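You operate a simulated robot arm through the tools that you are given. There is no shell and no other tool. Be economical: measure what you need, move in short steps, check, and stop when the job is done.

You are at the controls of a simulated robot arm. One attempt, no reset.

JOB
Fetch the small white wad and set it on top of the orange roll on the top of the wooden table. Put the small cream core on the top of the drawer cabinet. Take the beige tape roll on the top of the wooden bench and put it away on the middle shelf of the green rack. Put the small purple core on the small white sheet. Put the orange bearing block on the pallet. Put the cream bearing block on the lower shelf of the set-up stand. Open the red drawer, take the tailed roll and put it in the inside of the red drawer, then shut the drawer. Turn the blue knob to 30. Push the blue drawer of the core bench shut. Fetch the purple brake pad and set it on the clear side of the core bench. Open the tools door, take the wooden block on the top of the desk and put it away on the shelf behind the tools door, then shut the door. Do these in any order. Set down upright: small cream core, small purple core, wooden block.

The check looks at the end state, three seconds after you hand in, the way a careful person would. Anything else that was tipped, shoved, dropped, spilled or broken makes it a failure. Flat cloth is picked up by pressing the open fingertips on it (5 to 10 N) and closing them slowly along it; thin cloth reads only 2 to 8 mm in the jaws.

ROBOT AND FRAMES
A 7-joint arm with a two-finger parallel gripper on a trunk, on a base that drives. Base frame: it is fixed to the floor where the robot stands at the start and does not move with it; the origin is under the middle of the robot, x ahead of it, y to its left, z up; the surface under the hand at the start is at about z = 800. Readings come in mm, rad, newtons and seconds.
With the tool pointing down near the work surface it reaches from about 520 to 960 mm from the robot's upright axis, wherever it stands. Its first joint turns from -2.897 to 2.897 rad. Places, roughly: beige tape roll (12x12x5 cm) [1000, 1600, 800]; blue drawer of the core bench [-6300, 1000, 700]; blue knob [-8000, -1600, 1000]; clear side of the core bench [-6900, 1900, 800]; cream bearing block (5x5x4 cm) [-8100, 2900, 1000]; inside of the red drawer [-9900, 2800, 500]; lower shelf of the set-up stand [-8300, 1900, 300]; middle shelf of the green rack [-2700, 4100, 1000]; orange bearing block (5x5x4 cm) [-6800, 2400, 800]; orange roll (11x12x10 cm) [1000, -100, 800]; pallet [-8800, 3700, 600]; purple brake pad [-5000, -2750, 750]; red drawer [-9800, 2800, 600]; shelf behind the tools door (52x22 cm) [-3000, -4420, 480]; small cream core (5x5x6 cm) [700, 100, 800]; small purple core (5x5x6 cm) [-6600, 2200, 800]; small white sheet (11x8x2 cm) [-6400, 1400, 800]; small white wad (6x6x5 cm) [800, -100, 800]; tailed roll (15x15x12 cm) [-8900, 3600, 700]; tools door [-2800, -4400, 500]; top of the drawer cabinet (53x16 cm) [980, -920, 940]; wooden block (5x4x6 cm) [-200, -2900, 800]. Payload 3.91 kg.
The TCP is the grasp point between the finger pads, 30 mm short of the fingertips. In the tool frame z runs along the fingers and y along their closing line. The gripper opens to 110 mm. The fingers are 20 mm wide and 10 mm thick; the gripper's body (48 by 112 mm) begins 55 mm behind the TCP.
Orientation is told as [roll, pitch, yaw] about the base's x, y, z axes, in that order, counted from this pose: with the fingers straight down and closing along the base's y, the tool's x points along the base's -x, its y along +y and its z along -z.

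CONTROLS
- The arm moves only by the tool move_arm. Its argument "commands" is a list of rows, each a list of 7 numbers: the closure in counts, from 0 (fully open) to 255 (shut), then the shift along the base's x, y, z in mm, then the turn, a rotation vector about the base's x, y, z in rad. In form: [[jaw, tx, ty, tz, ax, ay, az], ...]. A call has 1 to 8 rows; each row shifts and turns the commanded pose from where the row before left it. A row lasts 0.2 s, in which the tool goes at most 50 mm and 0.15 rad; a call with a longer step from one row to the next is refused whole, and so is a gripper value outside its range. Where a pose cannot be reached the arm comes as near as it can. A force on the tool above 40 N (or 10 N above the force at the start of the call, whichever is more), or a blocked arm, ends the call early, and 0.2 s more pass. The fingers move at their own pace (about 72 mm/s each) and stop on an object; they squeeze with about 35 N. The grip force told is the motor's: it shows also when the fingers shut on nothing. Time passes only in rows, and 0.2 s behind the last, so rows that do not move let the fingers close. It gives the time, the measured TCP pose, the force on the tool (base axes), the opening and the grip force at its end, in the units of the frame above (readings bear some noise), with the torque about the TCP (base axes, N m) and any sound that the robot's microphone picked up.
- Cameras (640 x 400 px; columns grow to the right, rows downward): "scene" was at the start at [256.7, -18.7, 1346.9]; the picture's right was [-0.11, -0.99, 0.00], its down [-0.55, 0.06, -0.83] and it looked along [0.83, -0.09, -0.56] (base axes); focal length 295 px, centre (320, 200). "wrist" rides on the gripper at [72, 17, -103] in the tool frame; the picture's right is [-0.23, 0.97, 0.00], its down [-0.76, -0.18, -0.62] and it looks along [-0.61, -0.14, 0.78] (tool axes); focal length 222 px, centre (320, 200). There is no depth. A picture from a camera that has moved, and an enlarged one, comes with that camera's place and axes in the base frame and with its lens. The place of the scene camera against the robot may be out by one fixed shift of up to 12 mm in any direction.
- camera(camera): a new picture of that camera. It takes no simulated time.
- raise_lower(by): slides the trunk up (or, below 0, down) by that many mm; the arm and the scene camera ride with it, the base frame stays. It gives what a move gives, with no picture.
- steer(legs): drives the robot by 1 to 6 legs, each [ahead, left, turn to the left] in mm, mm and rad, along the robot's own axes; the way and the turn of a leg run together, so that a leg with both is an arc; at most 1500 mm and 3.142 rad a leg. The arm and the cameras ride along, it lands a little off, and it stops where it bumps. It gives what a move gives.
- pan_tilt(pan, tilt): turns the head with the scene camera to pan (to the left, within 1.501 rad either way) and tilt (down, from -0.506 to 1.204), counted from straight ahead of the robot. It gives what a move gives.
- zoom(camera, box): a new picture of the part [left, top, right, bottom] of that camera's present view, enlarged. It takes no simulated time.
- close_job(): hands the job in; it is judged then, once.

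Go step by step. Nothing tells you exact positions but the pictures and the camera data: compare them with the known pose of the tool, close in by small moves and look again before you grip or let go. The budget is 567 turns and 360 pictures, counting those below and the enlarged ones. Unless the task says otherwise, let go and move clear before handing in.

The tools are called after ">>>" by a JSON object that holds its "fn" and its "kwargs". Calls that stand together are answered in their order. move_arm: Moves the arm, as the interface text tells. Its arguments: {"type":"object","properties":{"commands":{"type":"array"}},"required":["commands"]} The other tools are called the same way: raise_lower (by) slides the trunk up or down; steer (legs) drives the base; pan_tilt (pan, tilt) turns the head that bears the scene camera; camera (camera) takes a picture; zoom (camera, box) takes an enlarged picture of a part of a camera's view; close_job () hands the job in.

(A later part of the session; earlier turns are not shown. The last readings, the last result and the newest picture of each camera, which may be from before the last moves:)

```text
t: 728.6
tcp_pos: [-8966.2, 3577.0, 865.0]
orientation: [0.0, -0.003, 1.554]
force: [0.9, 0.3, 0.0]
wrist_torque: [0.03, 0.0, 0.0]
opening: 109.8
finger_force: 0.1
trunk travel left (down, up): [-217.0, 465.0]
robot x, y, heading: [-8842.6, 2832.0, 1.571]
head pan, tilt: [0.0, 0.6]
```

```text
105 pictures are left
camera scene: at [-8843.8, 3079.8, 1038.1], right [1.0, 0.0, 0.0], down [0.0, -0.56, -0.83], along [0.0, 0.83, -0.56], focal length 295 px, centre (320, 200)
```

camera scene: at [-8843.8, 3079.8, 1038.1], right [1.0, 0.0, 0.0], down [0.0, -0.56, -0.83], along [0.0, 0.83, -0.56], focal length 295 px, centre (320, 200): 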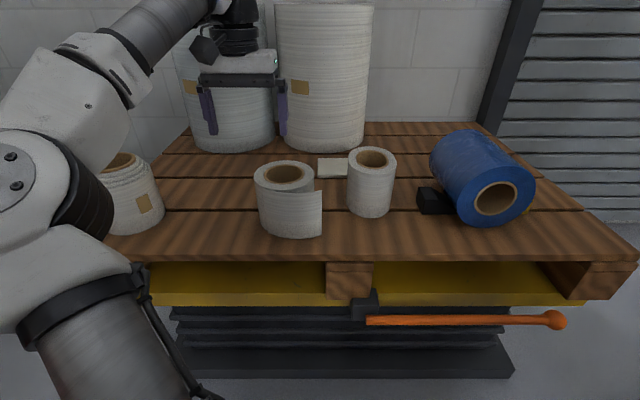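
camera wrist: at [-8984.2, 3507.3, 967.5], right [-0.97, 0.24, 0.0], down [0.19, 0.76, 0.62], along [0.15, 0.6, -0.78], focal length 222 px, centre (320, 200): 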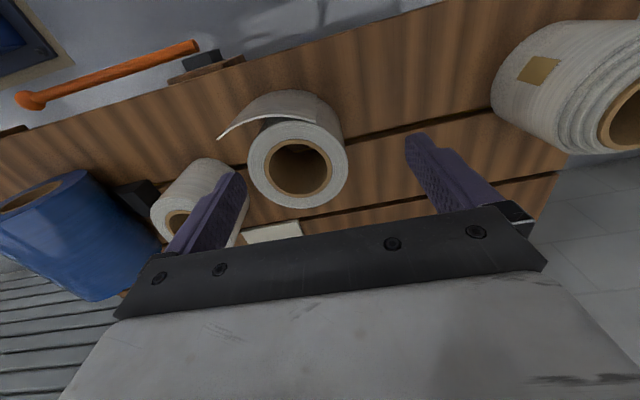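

>>> {"fn": "move_arm", "kwargs": {"commands": [[20, -4, 24, -30, 0, 0, 0], [20, -4, 24, -35, 0, 0, 0]]}}

>>> {"fn": "camera", "kwargs": {"camera": "wrist"}}

```text
t: 729.2
tcp_pos: [-8975.1, 3627.0, 801.0]
orientation: [-0.002, -0.001, 1.552]
force: [0.3, -0.4, 0.4]
wrist_torque: [-0.02, 0.04, -0.02]
opening: 101.6
finger_force: 0.1
trunk travel left (down, up): [-217.0, 465.0]
robot x, y, heading: [-8838.5, 2829.5, 1.569]
head pan, tilt: [0.0, 0.6]
```

```text
104 pictures are left
camera wrist: at [-8993.4, 3555.7, 903.2], right [-0.97, 0.24, 0.0], down [0.19, 0.76, 0.62], along [0.15, 0.6, -0.78], focal length 222 px, centre (320, 200)
```

wrist: 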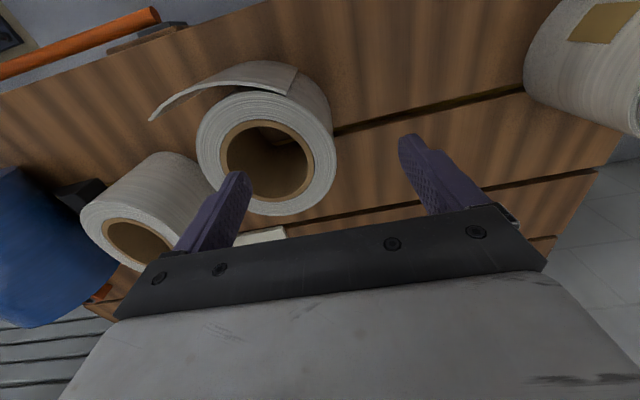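

>>> {"fn": "move_arm", "kwargs": {"commands": [[20, 0, 1, -30, 0, 0, 0], [20, 0, 0, -30, 0, 0, 0], [20, 0, 0, -24, 0, 0, 0]]}}

>>> {"fn": "camera", "kwargs": {"camera": "wrist"}}

>>> {"fn": "zoom", "kwargs": {"camera": "scene", "box": [190, 90, 370, 250]}}

```text
t: 730.0
tcp_pos: [-8973.3, 3626.9, 715.3]
orientation: [-0.003, -0.002, 1.553]
force: [0.3, 0.3, 0.7]
wrist_torque: [-0.03, 0.0, -0.01]
opening: 101.6
finger_force: 0.1
trunk travel left (down, up): [-217.0, 465.0]
robot x, y, heading: [-8839.9, 2831.1, 1.568]
head pan, tilt: [0.0, 0.6]
```

```text
103 pictures are left
camera wrist: at [-8991.8, 3556.1, 819.1], right [-0.97, 0.24, 0.0], down [0.19, 0.76, 0.62], along [0.15, 0.61, -0.78], focal length 222 px, centre (320, 200)
```

wrist: 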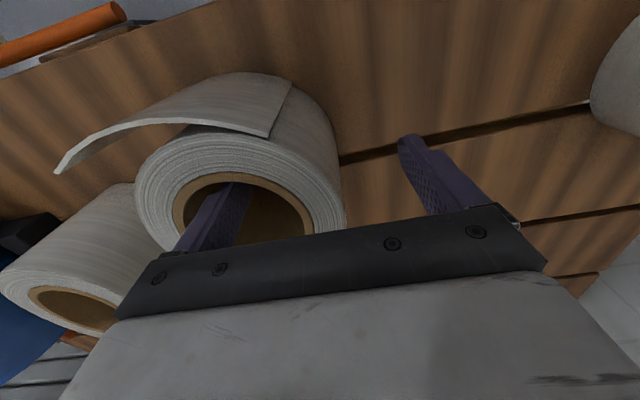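

```text
2.50 times, centred on (280, 170) of scene
camera zoom: at [-8843.8, 3079.8, 1038.1], right [1.0, 0.0, 0.0], down [0.0, -0.56, -0.83], along [0.0, 0.83, -0.56], focal length 737 px, centre (420, 275)
```

zoom: 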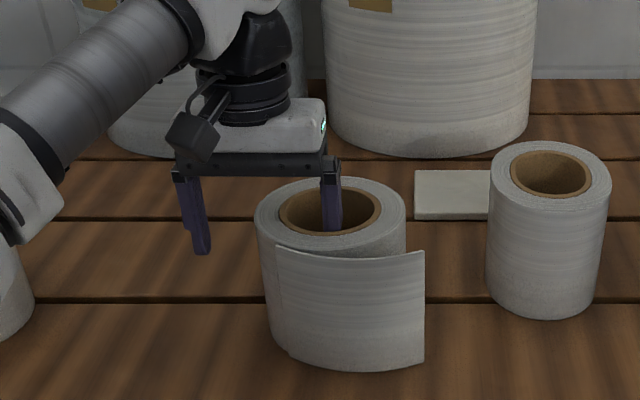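

>>> {"fn": "move_arm", "kwargs": {"commands": [[100, 0, 0, 0, 0, 0, 0], [180, 0, 0, 0, 0, 0, 0], [255, 0, 0, 0, 0, 0, 0], [255, 0, 0, 0, 0, 0, 0], [255, 0, 0, 0, 0, 0, 0]]}}

>>> {"fn": "zoom", "kwargs": {"camera": "scene", "box": [190, 90, 370, 250]}}

```text
t: 731.2
tcp_pos: [-8973.7, 3626.9, 716.1]
orientation: [-0.001, -0.001, 1.554]
force: [-2.3, -2.2, 1.5]
wrist_torque: [-0.41, 0.36, -0.18]
opening: 21.8
finger_force: 35.1
trunk travel left (down, up): [-217.0, 465.0]
robot x, y, heading: [-8842.1, 2829.7, 1.574]
head pan, tilt: [0.0, 0.6]
```

```text
2.50 times, centred on (280, 170) of scene
camera zoom: at [-8843.9, 3079.8, 1038.0], right [1.0, 0.0, 0.0], down [0.0, -0.56, -0.83], along [0.0, 0.83, -0.56], focal length 737 px, centre (420, 275)
```

zoom: 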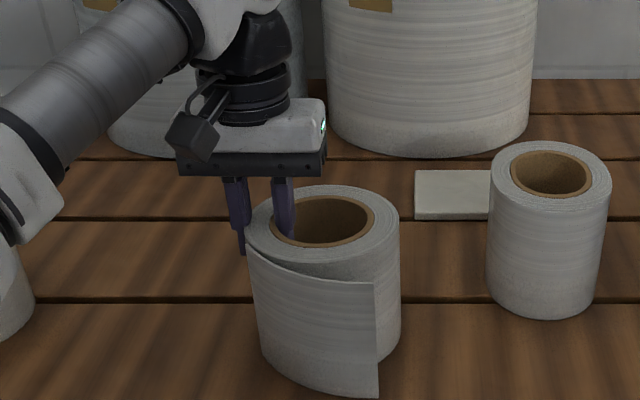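

>>> {"fn": "move_arm", "kwargs": {"commands": [[255, 0, 0, 10, 0, 0, 0], [255, 0, 0, 20, 0, 0, 0], [255, 0, 0, 30, 0, 0, 0], [255, 0, 0, 40, 0, 0, 0], [255, 0, 0, 40, 0, 0, 0]]}}

>>> {"fn": "camera", "kwargs": {"camera": "scene"}}

>>> {"fn": "camera", "kwargs": {"camera": "wrist"}}

```text
t: 732.4
tcp_pos: [-8973.7, 3626.8, 855.2]
orientation: [-0.003, -0.001, 1.551]
force: [-0.9, 0.2, -9.4]
wrist_torque: [0.05, 0.47, -0.01]
opening: 21.9
finger_force: 34.9
trunk travel left (down, up): [-217.0, 465.0]
robot x, y, heading: [-8843.6, 2831.8, 1.569]
head pan, tilt: [0.0, 0.6]
```

```text
100 pictures are left
camera scene: at [-8843.8, 3080.5, 1037.7], right [1.0, 0.0, 0.0], down [0.0, -0.57, -0.82], along [0.0, 0.82, -0.57], focal length 295 px, centre (320, 200)
```

scene: 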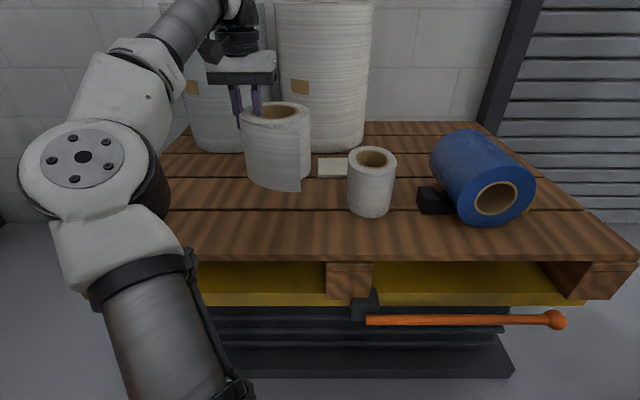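

```text
99 pictures are left
camera wrist: at [-8992.7, 3557.1, 958.8], right [-0.97, 0.25, 0.0], down [0.19, 0.76, 0.62], along [0.15, 0.6, -0.78], focal length 222 px, centre (320, 200)
```

wrist: 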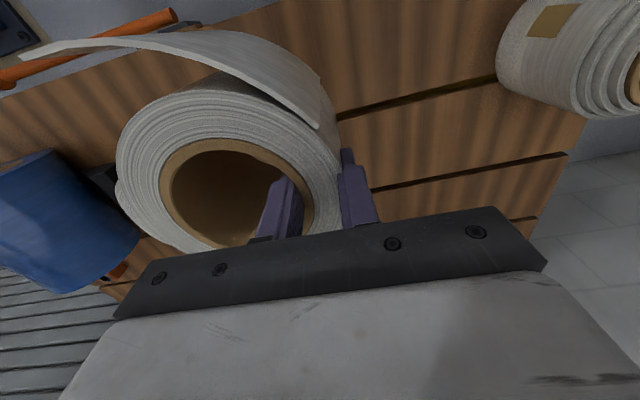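

Lifted securely. I raise, retract and turn left to the drawer.

>>> {"fn": "raise_lower", "kwargs": {"by": 200}}

>>> {"fn": "move_arm", "kwargs": {"commands": [[255, 10, -35, 0, 0, 0, 0], [255, 10, -35, 0, 0, 0, 0], [255, 10, -35, 0, 0, 0, 0], [255, 10, -35, 0, 0, 0, 0]]}}

>>> {"fn": "steer", "kwargs": {"legs": [[0, 0, 1.57]]}}

>>> {"fn": "camera", "kwargs": {"camera": "scene"}}

>>> {"fn": "camera", "kwargs": {"camera": "wrist"}}

```text
t: 734.6
tcp_pos: [-8974.9, 3629.1, 1054.5]
orientation: [-0.002, 0.0, 1.554]
force: [0.6, -0.1, -9.2]
wrist_torque: [0.03, 0.48, 0.01]
opening: 21.7
finger_force: 34.9
trunk travel left (down, up): [-417.0, 265.0]
robot x, y, heading: [-8836.4, 2832.6, 1.568]
head pan, tilt: [0.0, 0.6]
```

```text
t: 735.6
tcp_pos: [-8934.5, 3487.4, 1054.4]
orientation: [-0.002, 0.001, 1.553]
force: [-0.5, -0.6, -9.7]
wrist_torque: [0.04, 0.44, -0.01]
opening: 21.9
finger_force: 35.0
trunk travel left (down, up): [-417.0, 265.0]
robot x, y, heading: [-8845.8, 2830.8, 1.568]
head pan, tilt: [0.0, 0.6]
```

```text
t: 739.9
tcp_pos: [-9501.4, 2743.9, 1054.6]
orientation: [-0.002, 0.0, 3.113]
force: [0.5, -0.2, -9.4]
wrist_torque: [-0.44, -0.01, 0.0]
opening: 21.9
finger_force: 34.6
trunk travel left (down, up): [-417.0, 265.0]
robot x, y, heading: [-8839.3, 2828.0, 3.132]
head pan, tilt: [0.0, 0.6]
```

```text
98 pictures are left
camera scene: at [-9102.9, 2823.9, 1237.8], right [0.01, 1.0, 0.0], down [0.57, -0.01, -0.82], along [-0.82, 0.01, -0.57], focal length 295 px, centre (320, 200)
```

scene: 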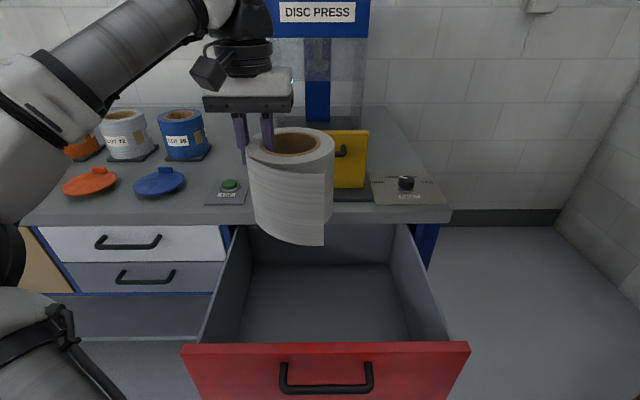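

```text
97 pictures are left
camera wrist: at [-9429.5, 2726.3, 1157.4], right [-0.25, -0.97, 0.0], down [-0.76, 0.2, 0.62], along [-0.6, 0.16, -0.78], focal length 222 px, centre (320, 200)
```

wrist: 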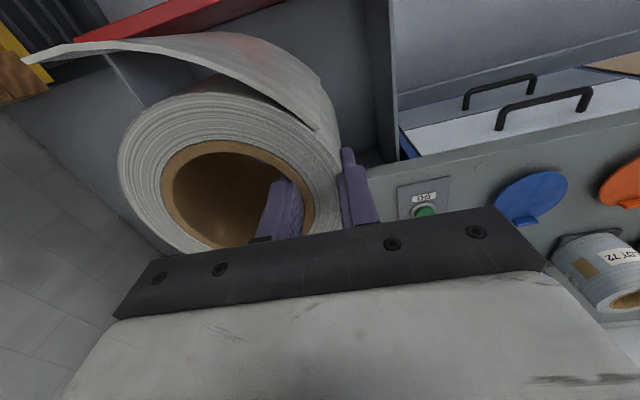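

>>> {"fn": "move_arm", "kwargs": {"commands": [[255, -20, 24, -10, 0, 0, 0], [255, -20, 24, -10, 0, 0, 0]]}}

>>> {"fn": "raise_lower", "kwargs": {"by": -220}}

>>> {"fn": "camera", "kwargs": {"camera": "scene"}}

>>> {"fn": "camera", "kwargs": {"camera": "wrist"}}

```text
t: 740.5
tcp_pos: [-9544.4, 2791.7, 1032.6]
orientation: [0.0, 0.001, 3.115]
force: [0.1, 0.6, -9.3]
wrist_torque: [-0.46, 0.01, 0.0]
opening: 21.7
finger_force: 35.6
trunk travel left (down, up): [-417.0, 265.0]
robot x, y, heading: [-8844.5, 2832.7, 3.135]
head pan, tilt: [0.0, 0.6]
```

```text
t: 742.8
tcp_pos: [-9543.3, 2792.0, 814.3]
orientation: [-0.001, 0.0, 3.112]
force: [0.3, 0.6, -9.0]
wrist_torque: [-0.45, 0.07, 0.0]
opening: 21.9
finger_force: 34.6
trunk travel left (down, up): [-197.0, 485.0]
robot x, y, heading: [-8840.8, 2828.4, 3.133]
head pan, tilt: [0.0, 0.6]
```

```text
96 pictures are left
camera scene: at [-9102.7, 2824.0, 1017.9], right [0.01, 1.0, 0.0], down [0.57, -0.01, -0.82], along [-0.82, 0.01, -0.57], focal length 295 px, centre (320, 200)
```

scene: 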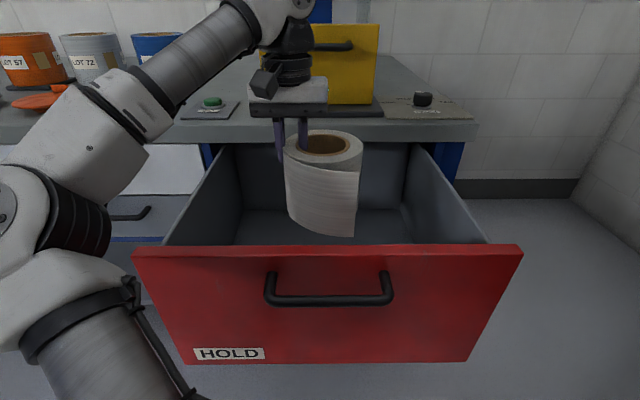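

```text
95 pictures are left
camera wrist: at [-9471.1, 2774.4, 917.2], right [-0.25, -0.97, 0.0], down [-0.76, 0.2, 0.62], along [-0.6, 0.16, -0.78], focal length 222 px, centre (320, 200)
```

wrist: 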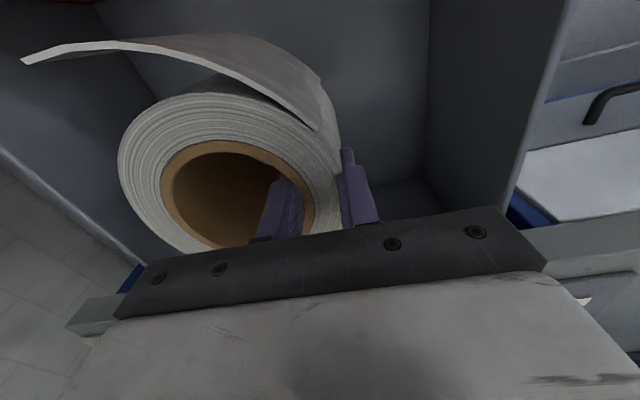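

>>> {"fn": "move_arm", "kwargs": {"commands": [[255, 0, 0, -35, 0, 0, 0], [255, 0, 0, -35, 0, 0, 0], [255, 0, 0, -35, 0, 0, 0], [255, 0, 0, -20, 0, 0, 0]]}}

>>> {"fn": "camera", "kwargs": {"camera": "scene"}}

```text
t: 743.8
tcp_pos: [-9542.2, 2792.8, 691.2]
orientation: [-0.003, -0.002, 3.114]
force: [-0.6, -0.4, -9.0]
wrist_torque: [-0.46, 0.03, 0.01]
opening: 21.8
finger_force: 35.2
trunk travel left (down, up): [-197.0, 485.0]
robot x, y, heading: [-8840.7, 2828.0, 3.131]
head pan, tilt: [0.0, 0.6]
```

```text
94 pictures are left
camera scene: at [-9102.5, 2824.1, 1018.2], right [0.01, 1.0, 0.0], down [0.57, -0.01, -0.82], along [-0.82, 0.01, -0.57], focal length 295 px, centre (320, 200)
```

scene: 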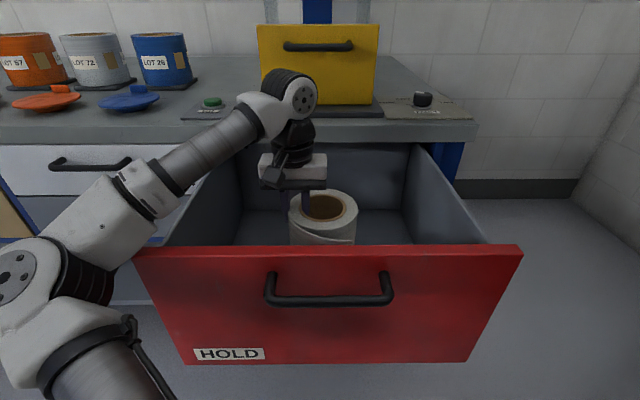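

Still free. I continue slowly to contact.

>>> {"fn": "move_arm", "kwargs": {"commands": [[255, 0, 0, -8, 0, 0, 0], [255, 0, 0, -8, 0, 0, 0], [255, 0, 0, -6, 0, 0, 0], [255, 0, 0, -4, 0, 0, 0], [255, 0, 0, 0, 0, 0, 0]]}}

>>> {"fn": "move_arm", "kwargs": {"commands": [[255, 0, 0, -3, 0, 0, 0], [255, 0, 0, -3, 0, 0, 0], [255, 0, 0, -3, 0, 0, 0], [255, 0, 0, 0, 0, 0, 0]]}}

```text
t: 745.0
tcp_pos: [-9537.1, 2794.7, 682.2]
orientation: [0.02, -0.031, 3.116]
force: [0.4, 0.5, -9.3]
wrist_torque: [-0.44, 0.05, -0.01]
opening: 21.9
finger_force: 35.5
trunk travel left (down, up): [-197.0, 485.0]
robot x, y, heading: [-8841.8, 2830.3, 3.131]
head pan, tilt: [0.0, 0.6]
```

```text
t: 746.0
tcp_pos: [-9538.3, 2793.8, 678.9]
orientation: [0.023, -0.037, 3.114]
force: [0.6, 0.5, -8.7]
wrist_torque: [-0.43, -0.01, 0.02]
opening: 22.2
finger_force: 34.6
trunk travel left (down, up): [-197.0, 485.0]
robot x, y, heading: [-8844.8, 2828.6, 3.133]
head pan, tilt: [0.0, 0.6]
```

The arm link seems to rest on the drawer's side wall. I raise the trunk and reach down with the arm so the elbow stays high.

>>> {"fn": "raise_lower", "kwargs": {"by": 230}}

>>> {"fn": "move_arm", "kwargs": {"commands": [[255, 0, 0, -35, 0, 0, 0], [255, 0, 0, -35, 0, 0, 0], [255, 0, 0, -35, 0, 0, 0], [255, 0, 0, -35, 0, 0, 0], [255, 0, 0, -35, 0, 0, 0], [255, 0, 0, -30, 0, 0, 0]]}}

>>> {"fn": "camera", "kwargs": {"camera": "scene"}}

```text
t: 748.4
tcp_pos: [-9543.5, 2791.9, 882.4]
orientation: [-0.002, 0.0, 3.115]
force: [-1.0, 0.5, -9.2]
wrist_torque: [-0.45, 0.04, 0.01]
opening: 21.9
finger_force: 34.9
trunk travel left (down, up): [-427.0, 255.0]
robot x, y, heading: [-8841.7, 2829.3, 3.127]
head pan, tilt: [0.0, 0.6]
```

```text
t: 749.8
tcp_pos: [-9543.3, 2792.7, 678.4]
orientation: [-0.004, 0.0, 3.114]
force: [0.5, -0.3, -9.7]
wrist_torque: [-0.51, 0.03, -0.01]
opening: 21.9
finger_force: 35.1
trunk travel left (down, up): [-427.0, 255.0]
robot x, y, heading: [-8845.7, 2829.5, 3.131]
head pan, tilt: [0.0, 0.6]
```

```text
93 pictures are left
camera scene: at [-9103.0, 2824.0, 1247.8], right [0.01, 1.0, 0.0], down [0.57, -0.01, -0.82], along [-0.82, 0.01, -0.57], focal length 295 px, centre (320, 200)
```

scene: 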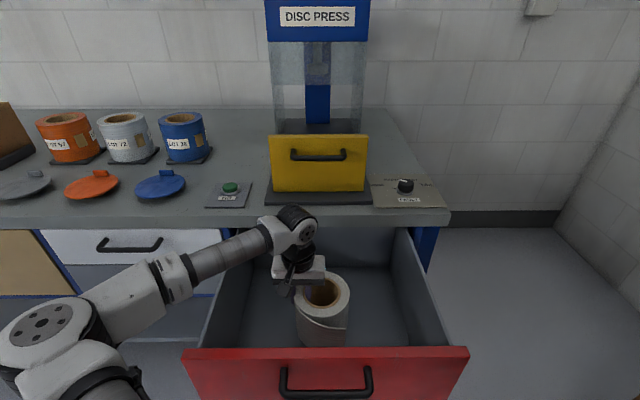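

>>> {"fn": "move_arm", "kwargs": {"commands": [[255, 0, 0, -5, 0, 0, 0], [255, 0, 0, -5, 0, 0, 0], [255, 0, 0, -4, 0, 0, 0], [255, 0, 0, 0, 0, 0, 0]]}}

>>> {"fn": "move_arm", "kwargs": {"commands": [[255, 0, 0, -3, 0, 0, 0], [255, 0, 0, -3, 0, 0, 0], [255, 0, 0, -3, 0, 0, 0], [255, 0, 0, 0, 0, 0, 0]]}}

>>> {"fn": "zoom", "kwargs": {"camera": "scene", "box": [230, 200, 430, 360]}}

```text
t: 750.8
tcp_pos: [-9542.3, 2792.9, 664.4]
orientation: [-0.002, -0.001, 3.114]
force: [-0.3, -0.7, -8.8]
wrist_torque: [-0.44, 0.04, -0.01]
opening: 22.2
finger_force: 35.3
trunk travel left (down, up): [-427.0, 255.0]
robot x, y, heading: [-8843.5, 2828.0, 3.13]
head pan, tilt: [0.0, 0.6]
```

```text
t: 751.8
tcp_pos: [-9541.7, 2791.7, 654.1]
orientation: [-0.001, 0.001, 3.114]
force: [-0.1, 0.1, -9.2]
wrist_torque: [-0.5, 0.01, 0.0]
opening: 21.8
finger_force: 35.1
trunk travel left (down, up): [-427.0, 255.0]
robot x, y, heading: [-8840.4, 2830.6, 3.128]
head pan, tilt: [0.0, 0.6]
```

```text
2.50 times, centred on (330, 280) of scene
camera zoom: at [-9102.9, 2824.0, 1247.8], right [0.01, 1.0, 0.0], down [0.57, -0.01, -0.82], along [-0.82, 0.01, -0.57], focal length 737 px, centre (295, 0)
```

zoom: 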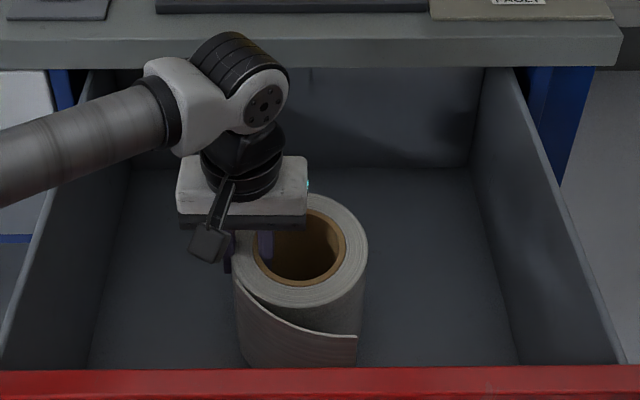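

>>> {"fn": "move_arm", "kwargs": {"commands": [[255, 0, 0, -4, 0, 0, 0], [255, 0, 0, -4, 0, 0, 0], [255, 0, 0, -3, 0, 0, 0], [255, 0, 0, 0, 0, 0, 0]]}}

>>> {"fn": "move_arm", "kwargs": {"commands": [[255, 0, 0, -3, 0, 0, 0], [255, 0, 0, -3, 0, 0, 0], [255, 0, 0, -3, 0, 0, 0], [255, 0, 0, 0, 0, 0, 0]]}}

>>> {"fn": "move_arm", "kwargs": {"commands": [[255, 0, 0, -3, 0, 0, 0], [255, 0, 0, -3, 0, 0, 0], [255, 0, 0, -3, 0, 0, 0], [255, 0, 0, 0, 0, 0, 0]]}}

>>> {"fn": "zoom", "kwargs": {"camera": "scene", "box": [230, 200, 430, 360]}}

```text
t: 752.8
tcp_pos: [-9540.8, 2792.3, 645.4]
orientation: [0.0, -0.001, 3.115]
force: [0.0, -0.5, -9.0]
wrist_torque: [-0.46, 0.02, -0.03]
opening: 21.9
finger_force: 35.3
trunk travel left (down, up): [-427.0, 255.0]
robot x, y, heading: [-8842.9, 2830.4, 3.132]
head pan, tilt: [0.0, 0.6]
```

```text
t: 753.8
tcp_pos: [-9542.8, 2792.3, 637.5]
orientation: [-0.002, -0.003, 3.113]
force: [-2.0, 0.0, 14.1]
wrist_torque: [-0.35, -0.72, 0.01]
opening: 22.2
finger_force: 35.1
trunk travel left (down, up): [-427.0, 255.0]
robot x, y, heading: [-8841.0, 2826.3, 3.13]
head pan, tilt: [0.0, 0.6]
```

```text
t: 754.8
tcp_pos: [-9541.2, 2793.3, 628.9]
orientation: [-0.001, -0.002, 3.114]
force: [-1.6, 0.4, 18.6]
wrist_torque: [-0.57, 0.2, 0.07]
opening: 22.0
finger_force: 35.1
trunk travel left (down, up): [-427.0, 255.0]
robot x, y, heading: [-8841.6, 2831.0, 3.132]
head pan, tilt: [0.0, 0.6]
```

```text
2.50 times, centred on (330, 280) of scene
camera zoom: at [-9100.9, 2824.2, 1248.4], right [0.01, 1.0, 0.0], down [0.56, -0.01, -0.83], along [-0.83, 0.01, -0.56], focal length 737 px, centre (295, 0)
```

zoom: 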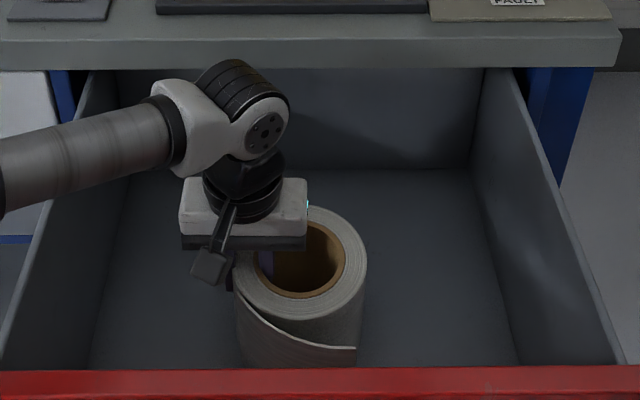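

Bottomed out. I open and lift straight up.

>>> {"fn": "move_arm", "kwargs": {"commands": [[200, 0, 0, 2, 0, 0, 0], [150, 0, 0, 0, 0, 0, 0], [130, 0, 0, 0, 0, 0, 0], [130, 0, 0, 0, 0, 0, 0], [130, 0, 0, 25, 0, 0, 0], [130, 0, 0, 45, 0, 0, 0], [130, 0, 0, 45, 0, 0, 0], [130, 0, 0, 45, 0, 0, 0]]}}

>>> {"fn": "raise_lower", "kwargs": {"by": 150}}

>>> {"fn": "camera", "kwargs": {"camera": "scene"}}

```text
t: 756.6
tcp_pos: [-9542.7, 2793.6, 790.2]
orientation: [-0.001, 0.001, 3.114]
force: [-0.7, 0.1, -0.3]
wrist_torque: [-0.02, 0.0, 0.01]
opening: 53.7
finger_force: 0.0
trunk travel left (down, up): [-427.0, 255.0]
robot x, y, heading: [-8839.7, 2829.3, 3.13]
head pan, tilt: [0.0, 0.6]
```

```text
t: 758.4
tcp_pos: [-9543.0, 2793.2, 939.1]
orientation: [-0.001, 0.001, 3.115]
force: [-0.4, -0.5, -0.4]
wrist_torque: [0.04, -0.03, 0.05]
opening: 54.0
finger_force: 0.1
trunk travel left (down, up): [-577.0, 105.0]
robot x, y, heading: [-8843.6, 2831.5, 3.131]
head pan, tilt: [0.0, 0.6]
```

```text
90 pictures are left
camera scene: at [-9102.4, 2824.0, 1397.9], right [0.01, 1.0, 0.0], down [0.56, -0.01, -0.82], along [-0.82, 0.01, -0.57], focal length 295 px, centre (320, 200)
```

scene: 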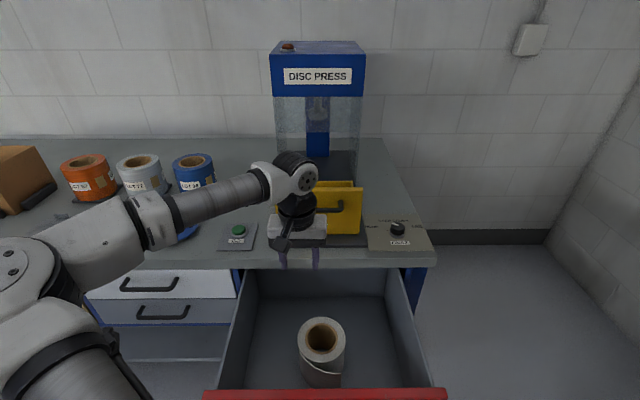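

Roll is in the drawer. I back off, pitch the tool forward with fingers shut, and push the drawer closed.

>>> {"fn": "steer", "kwargs": {"legs": [[-300, 60, 0]]}}

>>> {"fn": "move_arm", "kwargs": {"commands": [[255, 0, 17, -5, 0, 0.134, 0], [255, 0, 17, -5, 0, 0.134, 0], [255, 0, 17, -5, 0, 0.134, 0], [255, 0, 17, -5, 0, 0.134, 0], [255, 0, 17, -5, 0, 0.134, 0], [255, 0, 17, -5, 0, 0.134, 0]]}}

>>> {"fn": "raise_lower", "kwargs": {"by": -265}}

>>> {"fn": "camera", "kwargs": {"camera": "scene"}}

>>> {"fn": "camera", "kwargs": {"camera": "wrist"}}

```text
t: 760.5
tcp_pos: [-9238.6, 2730.0, 940.2]
orientation: [-0.001, 0.001, 3.113]
force: [0.3, 0.3, 0.0]
wrist_torque: [0.0, 0.02, 0.0]
opening: 53.7
finger_force: 0.0
trunk travel left (down, up): [-577.0, 105.0]
robot x, y, heading: [-8540.3, 2765.6, 3.131]
head pan, tilt: [0.0, 0.6]
```

```text
t: 761.9
tcp_pos: [-9239.2, 2833.5, 909.8]
orientation: [0.025, -0.807, 3.1]
force: [-0.4, 0.7, -0.2]
wrist_torque: [0.0, 0.02, 0.01]
opening: 0.0
finger_force: 34.9
trunk travel left (down, up): [-577.0, 105.0]
robot x, y, heading: [-8540.8, 2767.9, 3.133]
head pan, tilt: [0.0, 0.6]
```

```text
t: 764.6
tcp_pos: [-9239.1, 2832.7, 645.1]
orientation: [0.028, -0.804, 3.1]
force: [0.4, 0.9, -0.6]
wrist_torque: [-0.03, 0.01, 0.01]
opening: 0.0
finger_force: 35.1
trunk travel left (down, up): [-312.0, 370.0]
robot x, y, heading: [-8538.1, 2764.4, 3.13]
head pan, tilt: [0.0, 0.6]
```

```text
89 pictures are left
camera scene: at [-8798.7, 2760.6, 1133.1], right [0.01, 1.0, 0.0], down [0.56, -0.01, -0.83], along [-0.83, 0.01, -0.56], focal length 295 px, centre (320, 200)
```

scene: 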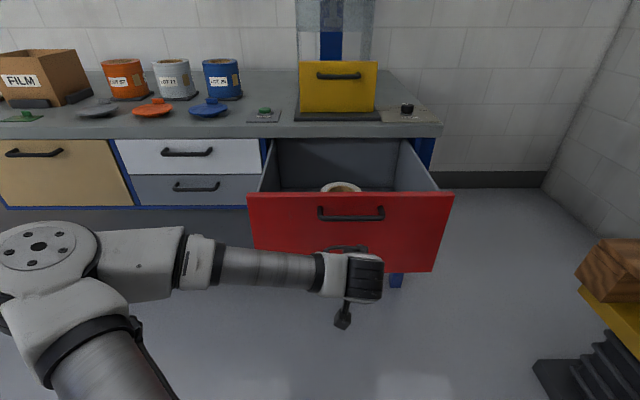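

```text
88 pictures are left
camera wrist: at [-9115.2, 2814.9, 664.7], right [-0.18, -0.97, 0.18], down [-0.07, 0.2, 0.98], along [-0.98, 0.16, -0.11], focal length 222 px, centre (320, 200)
```

wrist: 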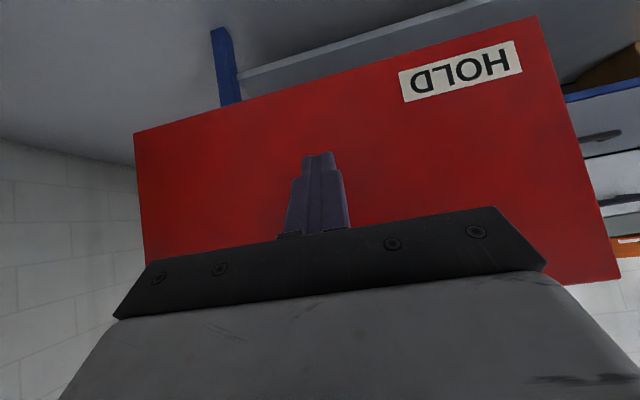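

>>> {"fn": "raise_lower", "kwargs": {"by": -50}}

>>> {"fn": "move_arm", "kwargs": {"commands": [[255, -25, 0, 0, 0, 0, 0], [255, -25, 0, 0, 0, 0, 0], [255, -20, 0, 0, 0, 0, 0], [255, -15, 0, 0, 0, 0, 0], [255, -12, 0, 0, 0, 0, 0], [255, -12, 0, 0, 0, 0, 0]]}}

>>> {"fn": "steer", "kwargs": {"legs": [[100, 0, 0]]}}

>>> {"fn": "camera", "kwargs": {"camera": "scene"}}

```text
t: 765.5
tcp_pos: [-9238.7, 2831.8, 594.8]
orientation: [0.029, -0.805, 3.099]
force: [0.2, 0.2, 0.9]
wrist_torque: [-0.01, -0.03, 0.0]
opening: 0.0
finger_force: 34.7
trunk travel left (down, up): [-262.0, 420.0]
robot x, y, heading: [-8540.8, 2766.1, 3.128]
head pan, tilt: [0.0, 0.6]
```

```text
t: 766.9
tcp_pos: [-9350.3, 2832.7, 596.2]
orientation: [0.027, -0.805, 3.1]
force: [0.4, 0.0, -1.0]
wrist_torque: [0.05, -0.02, 0.0]
opening: 0.0
finger_force: 34.9
trunk travel left (down, up): [-262.0, 420.0]
robot x, y, heading: [-8537.3, 2768.5, 3.132]
head pan, tilt: [0.0, 0.6]
```

```text
t: 768.0
tcp_pos: [-9447.2, 2832.5, 595.6]
orientation: [0.028, -0.806, 3.101]
force: [0.3, 0.2, -0.4]
wrist_torque: [0.05, 0.0, 0.06]
opening: 0.0
finger_force: 35.2
trunk travel left (down, up): [-262.0, 420.0]
robot x, y, heading: [-8638.3, 2769.0, 3.134]
head pan, tilt: [0.0, 0.6]
```

```text
87 pictures are left
camera scene: at [-8897.4, 2761.3, 1083.0], right [0.01, 1.0, 0.0], down [0.56, -0.01, -0.83], along [-0.83, 0.01, -0.56], focal length 295 px, centre (320, 200)
```

scene: 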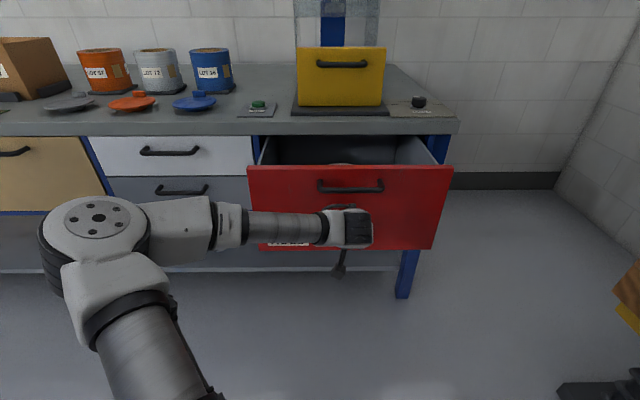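

>>> {"fn": "steer", "kwargs": {"legs": [[100, 0, 0]]}}

>>> {"fn": "move_arm", "kwargs": {"commands": [[255, -15, 0, 0, 0, 0, 0], [255, -15, 0, 0, 0, 0, 0], [255, -15, 0, 0, 0, 0, 0], [255, -12, 0, 0, 0, 0, 0], [255, -12, 0, 0, 0, 0, 0], [255, -12, 0, 0, 0, 0, 0], [255, -10, 0, 0, 0, 0, 0], [255, -10, 0, 0, 0, 0, 0]]}}

>>> {"fn": "camera", "kwargs": {"camera": "scene"}}

```text
t: 769.2
tcp_pos: [-9545.3, 2834.2, 595.0]
orientation: [0.027, -0.805, 3.103]
force: [-0.3, -0.1, -0.2]
wrist_torque: [0.03, -0.03, 0.03]
opening: 0.0
finger_force: 34.6
trunk travel left (down, up): [-262.0, 420.0]
robot x, y, heading: [-8736.4, 2774.7, 3.132]
head pan, tilt: [0.0, 0.6]
```

```text
t: 771.0
tcp_pos: [-9647.5, 2834.8, 594.4]
orientation: [0.028, -0.805, 3.101]
force: [-0.3, -0.5, 0.0]
wrist_torque: [-0.04, 0.0, 0.0]
opening: 0.0
finger_force: 35.0
trunk travel left (down, up): [-262.0, 420.0]
robot x, y, heading: [-8735.4, 2766.6, 3.135]
head pan, tilt: [0.0, 0.6]
```

```text
86 pictures are left
camera scene: at [-8995.8, 2762.5, 1083.0], right [0.01, 1.0, 0.0], down [0.56, -0.01, -0.83], along [-0.82, 0.01, -0.56], focal length 295 px, centre (320, 200)
```

scene: 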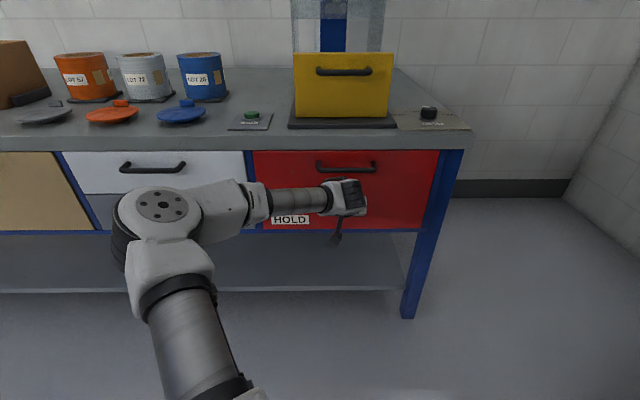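

Nearly shut. I keep pushing until it stops.

>>> {"fn": "move_arm", "kwargs": {"commands": [[255, -6, 0, 0, 0, 0, 0], [255, -6, 0, 0, 0, 0, 0], [255, -6, 0, 0, 0, 0, 0], [255, -6, 0, 0, 0, 0, 0], [255, -6, 0, 0, 0, 0, 0], [255, -6, 0, 0, 0, 0, 0], [255, -6, 0, 0, 0, 0, 0]]}}

>>> {"fn": "camera", "kwargs": {"camera": "wrist"}}

```text
t: 771.5
tcp_pos: [-9651.1, 2834.4, 593.5]
orientation: [0.026, -0.797, 3.103]
force: [11.7, -0.6, 4.9]
wrist_torque: [-0.01, -0.01, 0.05]
opening: 0.1
finger_force: 34.7
trunk travel left (down, up): [-262.0, 420.0]
robot x, y, heading: [-8733.6, 2767.8, 3.134]
head pan, tilt: [0.0, 0.6]
stopped in row 2: the force on the tool passed its limit at 53 N (the readings are from after the stop); the commanded pose is now the measured one
```

```text
85 pictures are left
camera wrist: at [-9526.9, 2817.3, 614.0], right [-0.18, -0.97, 0.18], down [-0.08, 0.2, 0.98], along [-0.98, 0.16, -0.12], focal length 222 px, centre (320, 200)
```

wrist: 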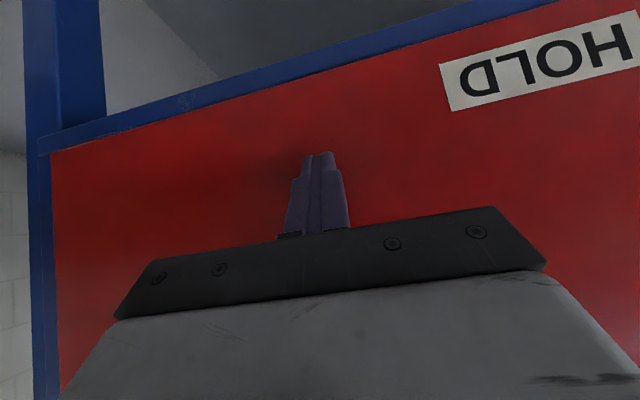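

Red drawer is shut. Last is the beige tape roll: I withdraw, tuck the arm and travel back east.

>>> {"fn": "move_arm", "kwargs": {"commands": [[255, 40, 0, 0, 0, 0, 0], [255, 40, 0, 10, 0, 0, 0], [255, 40, 0, 15, 0, 0, 0], [255, 40, 0, 15, 0, 0, 0], [255, 20, 0, 20, 0, -0.1, 0], [255, 10, 0, 20, 0, -0.13, 0], [255, 10, 0, 20, 0, -0.13, 0]]}}

>>> {"fn": "raise_lower", "kwargs": {"by": 263}}

>>> {"fn": "move_arm", "kwargs": {"commands": [[0, 0, -10, 25, 0, -0.13, 0], [0, 0, -10, 25, 0, -0.13, 0], [0, 0, -10, 25, 0, -0.13, 0], [0, 0, -10, 25, 0, -0.04, 0], [0, 0, 0, 25, 0, 0, 0]]}}

>>> {"fn": "camera", "kwargs": {"camera": "scene"}}

```text
t: 773.1
tcp_pos: [-9451.1, 2834.1, 693.2]
orientation: [0.011, -0.433, 3.111]
force: [-0.3, 0.5, -0.7]
wrist_torque: [-0.01, 0.04, -0.01]
opening: 0.0
finger_force: 35.5
trunk travel left (down, up): [-262.0, 420.0]
robot x, y, heading: [-8731.8, 2770.8, 3.132]
head pan, tilt: [0.0, 0.6]
```

```text
t: 775.8
tcp_pos: [-9452.0, 2834.6, 954.7]
orientation: [0.012, -0.437, 3.11]
force: [0.2, 0.3, -0.7]
wrist_torque: [-0.04, 0.01, -0.02]
opening: 0.0
finger_force: 34.5
trunk travel left (down, up): [-525.0, 157.0]
robot x, y, heading: [-8734.5, 2769.5, 3.129]
head pan, tilt: [0.0, 0.6]
```

```text
t: 777.0
tcp_pos: [-9451.0, 2794.7, 1081.5]
orientation: [-0.003, -0.005, 3.114]
force: [1.0, 0.5, 0.7]
wrist_torque: [-0.01, -0.02, 0.0]
opening: 109.8
finger_force: 0.0
trunk travel left (down, up): [-525.0, 157.0]
robot x, y, heading: [-8735.9, 2767.3, 3.131]
head pan, tilt: [0.0, 0.6]
```

```text
84 pictures are left
camera scene: at [-8995.1, 2762.4, 1346.0], right [0.01, 1.0, 0.0], down [0.56, -0.01, -0.83], along [-0.83, 0.01, -0.56], focal length 295 px, centre (320, 200)
```

scene: 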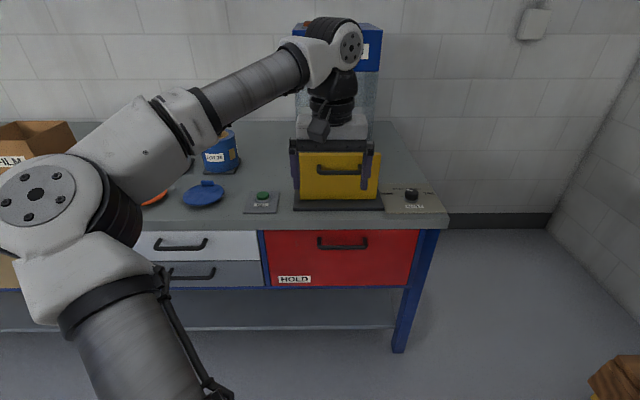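

>>> {"fn": "move_arm", "kwargs": {"commands": [[0, 40, 0, 10, 0, 0, 0], [0, 40, 0, 10, 0, 0, 0], [0, 30, 0, 10, 0, 0, 0]]}}

>>> {"fn": "steer", "kwargs": {"legs": [[150, 0, 0], [0, 1450, 0], [0, 830, 0], [-700, 150, 0], [0, 0, -3.12]]}}

>>> {"fn": "pan_tilt", "kwargs": {"pan": 0.0, "tilt": 0.35}}

>>> {"fn": "camera", "kwargs": {"camera": "scene"}}

```text
t: 777.8
tcp_pos: [-9343.2, 2793.7, 1111.8]
orientation: [0.001, -0.008, 3.114]
force: [0.0, 0.2, -1.2]
wrist_torque: [0.0, -0.05, 0.01]
opening: 110.0
finger_force: 0.1
trunk travel left (down, up): [-525.0, 157.0]
robot x, y, heading: [-8735.8, 2770.8, 3.128]
head pan, tilt: [0.0, 0.6]
```

```text
t: 807.6
tcp_pos: [-7595.7, 331.0, 1110.7]
orientation: [0.0, -0.005, -0.023]
force: [0.0, -0.5, 0.8]
wrist_torque: [0.01, -0.01, -0.02]
opening: 110.2
finger_force: 0.0
trunk travel left (down, up): [-525.0, 157.0]
robot x, y, heading: [-8201.0, 349.5, -0.003]
head pan, tilt: [0.0, 0.6]
```

```text
t: 808.4
tcp_pos: [-7594.2, 329.5, 1111.6]
orientation: [0.001, -0.006, -0.022]
force: [0.9, -0.1, 0.4]
wrist_torque: [0.0, -0.01, -0.01]
opening: 110.2
finger_force: 0.0
trunk travel left (down, up): [-525.0, 157.0]
robot x, y, heading: [-8202.4, 353.6, -0.006]
head pan, tilt: [0.0, 0.351]
```

```text
83 pictures are left
camera scene: at [-7940.6, 342.0, 1368.7], right [0.0, -1.0, 0.0], down [-0.34, 0.0, -0.94], along [0.94, 0.0, -0.34], focal length 295 px, centre (320, 200)
```

scene: 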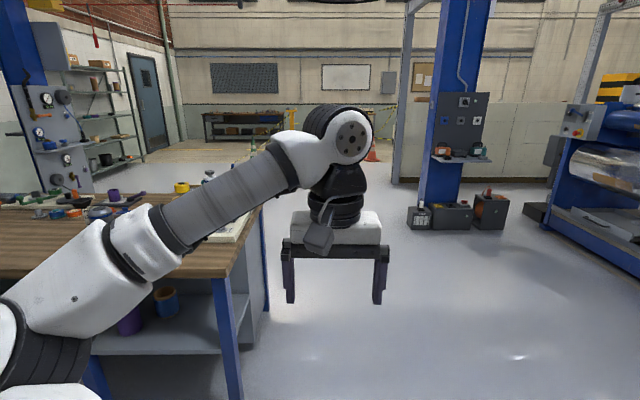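

I see the grey-green shelving far left near (-2700,4100). I drive east along y≈50.

>>> {"fn": "steer", "kwargs": {"legs": [[0, -300, 0], [1450, 0, 0], [1450, 0, 0], [1450, 0, 0]]}}

>>> {"fn": "steer", "kwargs": {"legs": [[1450, 0, 0], [1300, 0, 0]]}}

>>> {"fn": "pan_tilt", "kwargs": {"pan": 0.6, "tilt": 0.35}}

>>> {"fn": "camera", "kwargs": {"camera": "scene"}}

```text
t: 831.8
tcp_pos: [-3224.5, 15.9, 1110.9]
orientation: [0.001, -0.005, -0.026]
force: [-0.6, -0.4, 0.0]
wrist_torque: [-0.01, 0.01, 0.03]
opening: 110.0
finger_force: 0.1
trunk travel left (down, up): [-525.0, 157.0]
robot x, y, heading: [-3832.1, 36.7, -0.006]
head pan, tilt: [0.0, 0.351]
```

```text
t: 845.2
tcp_pos: [-449.9, -34.3, 1110.4]
orientation: [0.0, -0.005, -0.042]
force: [-1.1, 0.3, 0.7]
wrist_torque: [-0.01, 0.0, -0.01]
opening: 110.1
finger_force: 0.0
trunk travel left (down, up): [-525.0, 157.0]
robot x, y, heading: [-1057.4, -0.5, -0.025]
head pan, tilt: [0.0, 0.351]
```

```text
t: 846.2
tcp_pos: [-450.4, -33.2, 1110.8]
orientation: [0.0, -0.005, -0.04]
force: [1.0, 0.0, -0.2]
wrist_torque: [-0.01, -0.02, 0.0]
opening: 110.3
finger_force: 0.0
trunk travel left (down, up): [-525.0, 157.0]
robot x, y, heading: [-1057.8, -2.6, -0.019]
head pan, tilt: [0.6, 0.351]
```

```text
82 pictures are left
camera scene: at [-810.9, 37.1, 1368.8], right [0.55, -0.84, 0.0], down [-0.29, -0.19, -0.94], along [0.79, 0.51, -0.34], focal length 295 px, centre (320, 200)
```

scene: 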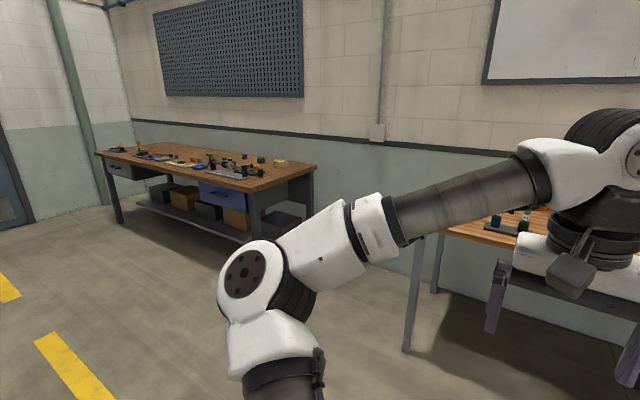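

The wooden bench with the beige roll is at the left. I drive in front of it.

>>> {"fn": "steer", "kwargs": {"legs": [[500, 800, 0], [600, 800, 0]]}}

>>> {"fn": "pan_tilt", "kwargs": {"pan": 0.0, "tilt": 0.5}}

>>> {"fn": "camera", "kwargs": {"camera": "scene"}}

```text
t: 859.0
tcp_pos: [676.2, 1531.6, 1111.3]
orientation: [0.0, -0.006, -0.04]
force: [-0.1, 0.0, 0.2]
wrist_torque: [0.02, 0.0, -0.02]
opening: 110.1
finger_force: 0.1
trunk travel left (down, up): [-525.0, 157.0]
robot x, y, heading: [67.8, 1565.6, -0.021]
head pan, tilt: [0.6, 0.351]
```

```text
t: 860.0
tcp_pos: [677.3, 1531.5, 1110.9]
orientation: [0.0, -0.007, -0.039]
force: [0.8, 0.0, -0.3]
wrist_torque: [0.0, -0.03, 0.01]
opening: 110.0
finger_force: 0.1
trunk travel left (down, up): [-525.0, 157.0]
robot x, y, heading: [68.7, 1562.3, -0.025]
head pan, tilt: [0.0, 0.499]
```

```text
81 pictures are left
camera scene: at [329.0, 1549.7, 1355.1], right [-0.02, -1.0, 0.0], down [-0.48, 0.01, -0.88], along [0.88, -0.02, -0.48], focal length 295 px, centre (320, 200)
```

scene: 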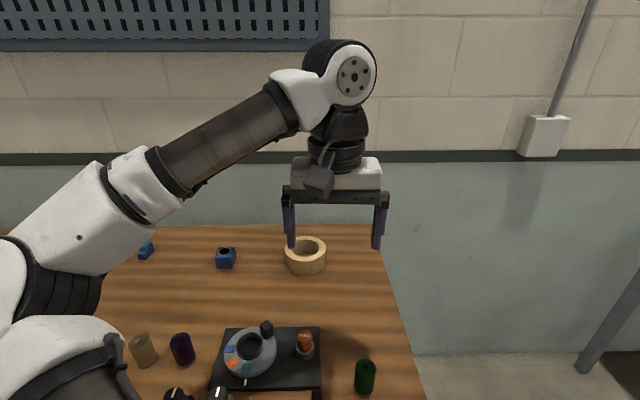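

The beige roll lies flat at about (970,1583). I'll grip its right wall with one finger in the bore; I step 60 mm nearer and come over it.

>>> {"fn": "steer", "kwargs": {"legs": [[60, 0, 0]]}}

>>> {"fn": "move_arm", "kwargs": {"commands": [[0, 40, 0, -25, 0, 0, 0.02], [0, 40, 0, -25, 0, 0, 0.02], [0, 40, 0, -30, 0, 0, 0], [0, 40, 0, -30, 0, 0, 0], [0, 40, 0, -20, 0, 0, 0], [0, 30, 0, -20, 0, 0, 0]]}}

>>> {"fn": "camera", "kwargs": {"camera": "wrist"}}

>>> {"fn": "camera", "kwargs": {"camera": "scene"}}

```text
t: 861.0
tcp_pos: [736.1, 1529.7, 1110.8]
orientation: [0.0, -0.004, -0.039]
force: [0.3, 0.0, -0.3]
wrist_torque: [0.01, 0.01, -0.01]
opening: 110.2
finger_force: 0.0
trunk travel left (down, up): [-525.0, 157.0]
robot x, y, heading: [126.6, 1559.2, -0.023]
head pan, tilt: [0.0, 0.499]
```

```text
t: 862.4
tcp_pos: [968.1, 1530.8, 961.9]
orientation: [0.0, -0.005, 0.0]
force: [-0.1, 0.7, -0.4]
wrist_torque: [0.02, -0.01, 0.02]
opening: 110.0
finger_force: 0.1
trunk travel left (down, up): [-525.0, 157.0]
robot x, y, heading: [129.5, 1562.0, -0.021]
head pan, tilt: [0.0, 0.499]
```

```text
80 pictures are left
camera wrist: at [894.6, 1548.7, 1064.0], right [0.23, 0.97, 0.0], down [0.76, -0.18, 0.63], along [0.61, -0.14, -0.78], focal length 222 px, centre (320, 200)
```

wrist: 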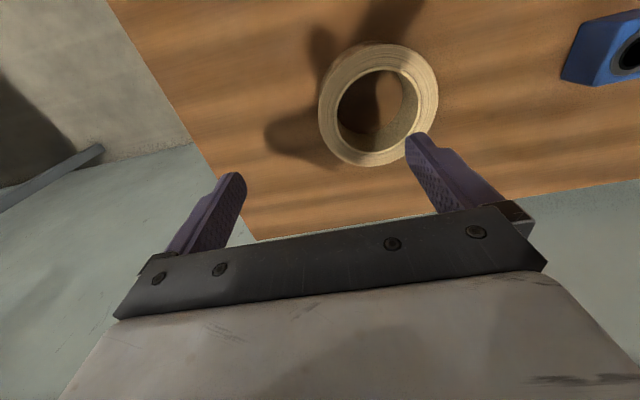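

```text
79 pictures are left
camera scene: at [388.8, 1548.2, 1355.0], right [-0.02, -1.0, 0.0], down [-0.48, 0.01, -0.88], along [0.88, -0.02, -0.48], focal length 295 px, centre (320, 200)
```

scene: 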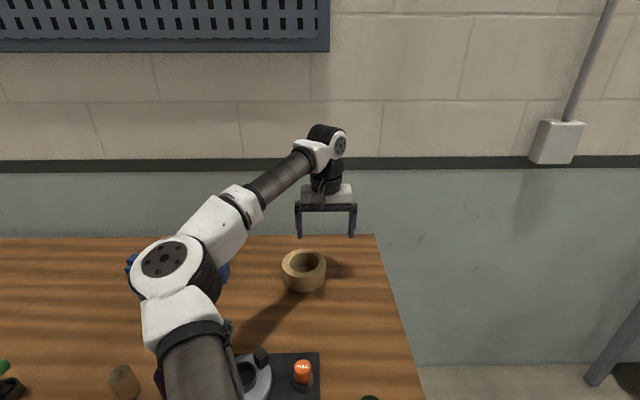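

>>> {"fn": "move_arm", "kwargs": {"commands": [[0, 0, 3.5, -35, 0, 0, 0], [0, 0, 3, -40, 0, 0, 0]]}}

>>> {"fn": "camera", "kwargs": {"camera": "wrist"}}

```text
t: 863.0
tcp_pos: [966.4, 1536.3, 887.8]
orientation: [0.001, -0.008, 0.0]
force: [-0.5, 0.4, 0.2]
wrist_torque: [-0.01, -0.02, -0.05]
opening: 110.0
finger_force: 0.0
trunk travel left (down, up): [-525.0, 157.0]
robot x, y, heading: [128.9, 1563.3, -0.024]
head pan, tilt: [0.0, 0.499]
```

```text
78 pictures are left
camera wrist: at [892.5, 1554.5, 989.7], right [0.23, 0.97, 0.0], down [0.76, -0.18, 0.63], along [0.61, -0.14, -0.78], focal length 222 px, centre (320, 200)
```

wrist: 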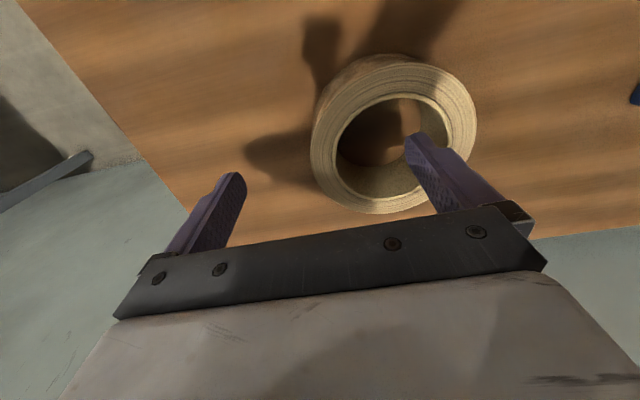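

>>> {"fn": "move_arm", "kwargs": {"commands": [[0, -3, 4, -25, 0, 0, 0], [0, 0, 0, -22, 0, 0, 0], [100, 0, 0, 0, 0, 0, 0], [180, 0, 0, 0, 0, 0, 0], [255, 0, 0, 0, 0, 0, 0], [255, 0, 0, 0, 0, 0, 0], [255, 0, 0, 0, 0, 0, 0]]}}

>>> {"fn": "camera", "kwargs": {"camera": "wrist"}}

```text
t: 864.6
tcp_pos: [964.6, 1540.7, 840.0]
orientation: [-0.002, -0.005, 0.001]
force: [-0.2, 0.0, -0.3]
wrist_torque: [0.1, 0.07, 0.05]
opening: 13.5
finger_force: 35.0
trunk travel left (down, up): [-525.0, 157.0]
robot x, y, heading: [128.5, 1562.5, -0.02]
head pan, tilt: [0.0, 0.499]
```

```text
77 pictures are left
camera wrist: at [890.2, 1558.9, 943.1], right [0.23, 0.97, 0.0], down [0.76, -0.18, 0.63], along [0.61, -0.14, -0.78], focal length 222 px, centre (320, 200)
```

wrist: 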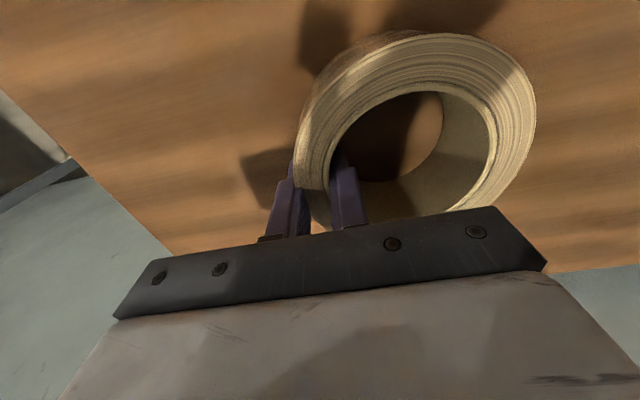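

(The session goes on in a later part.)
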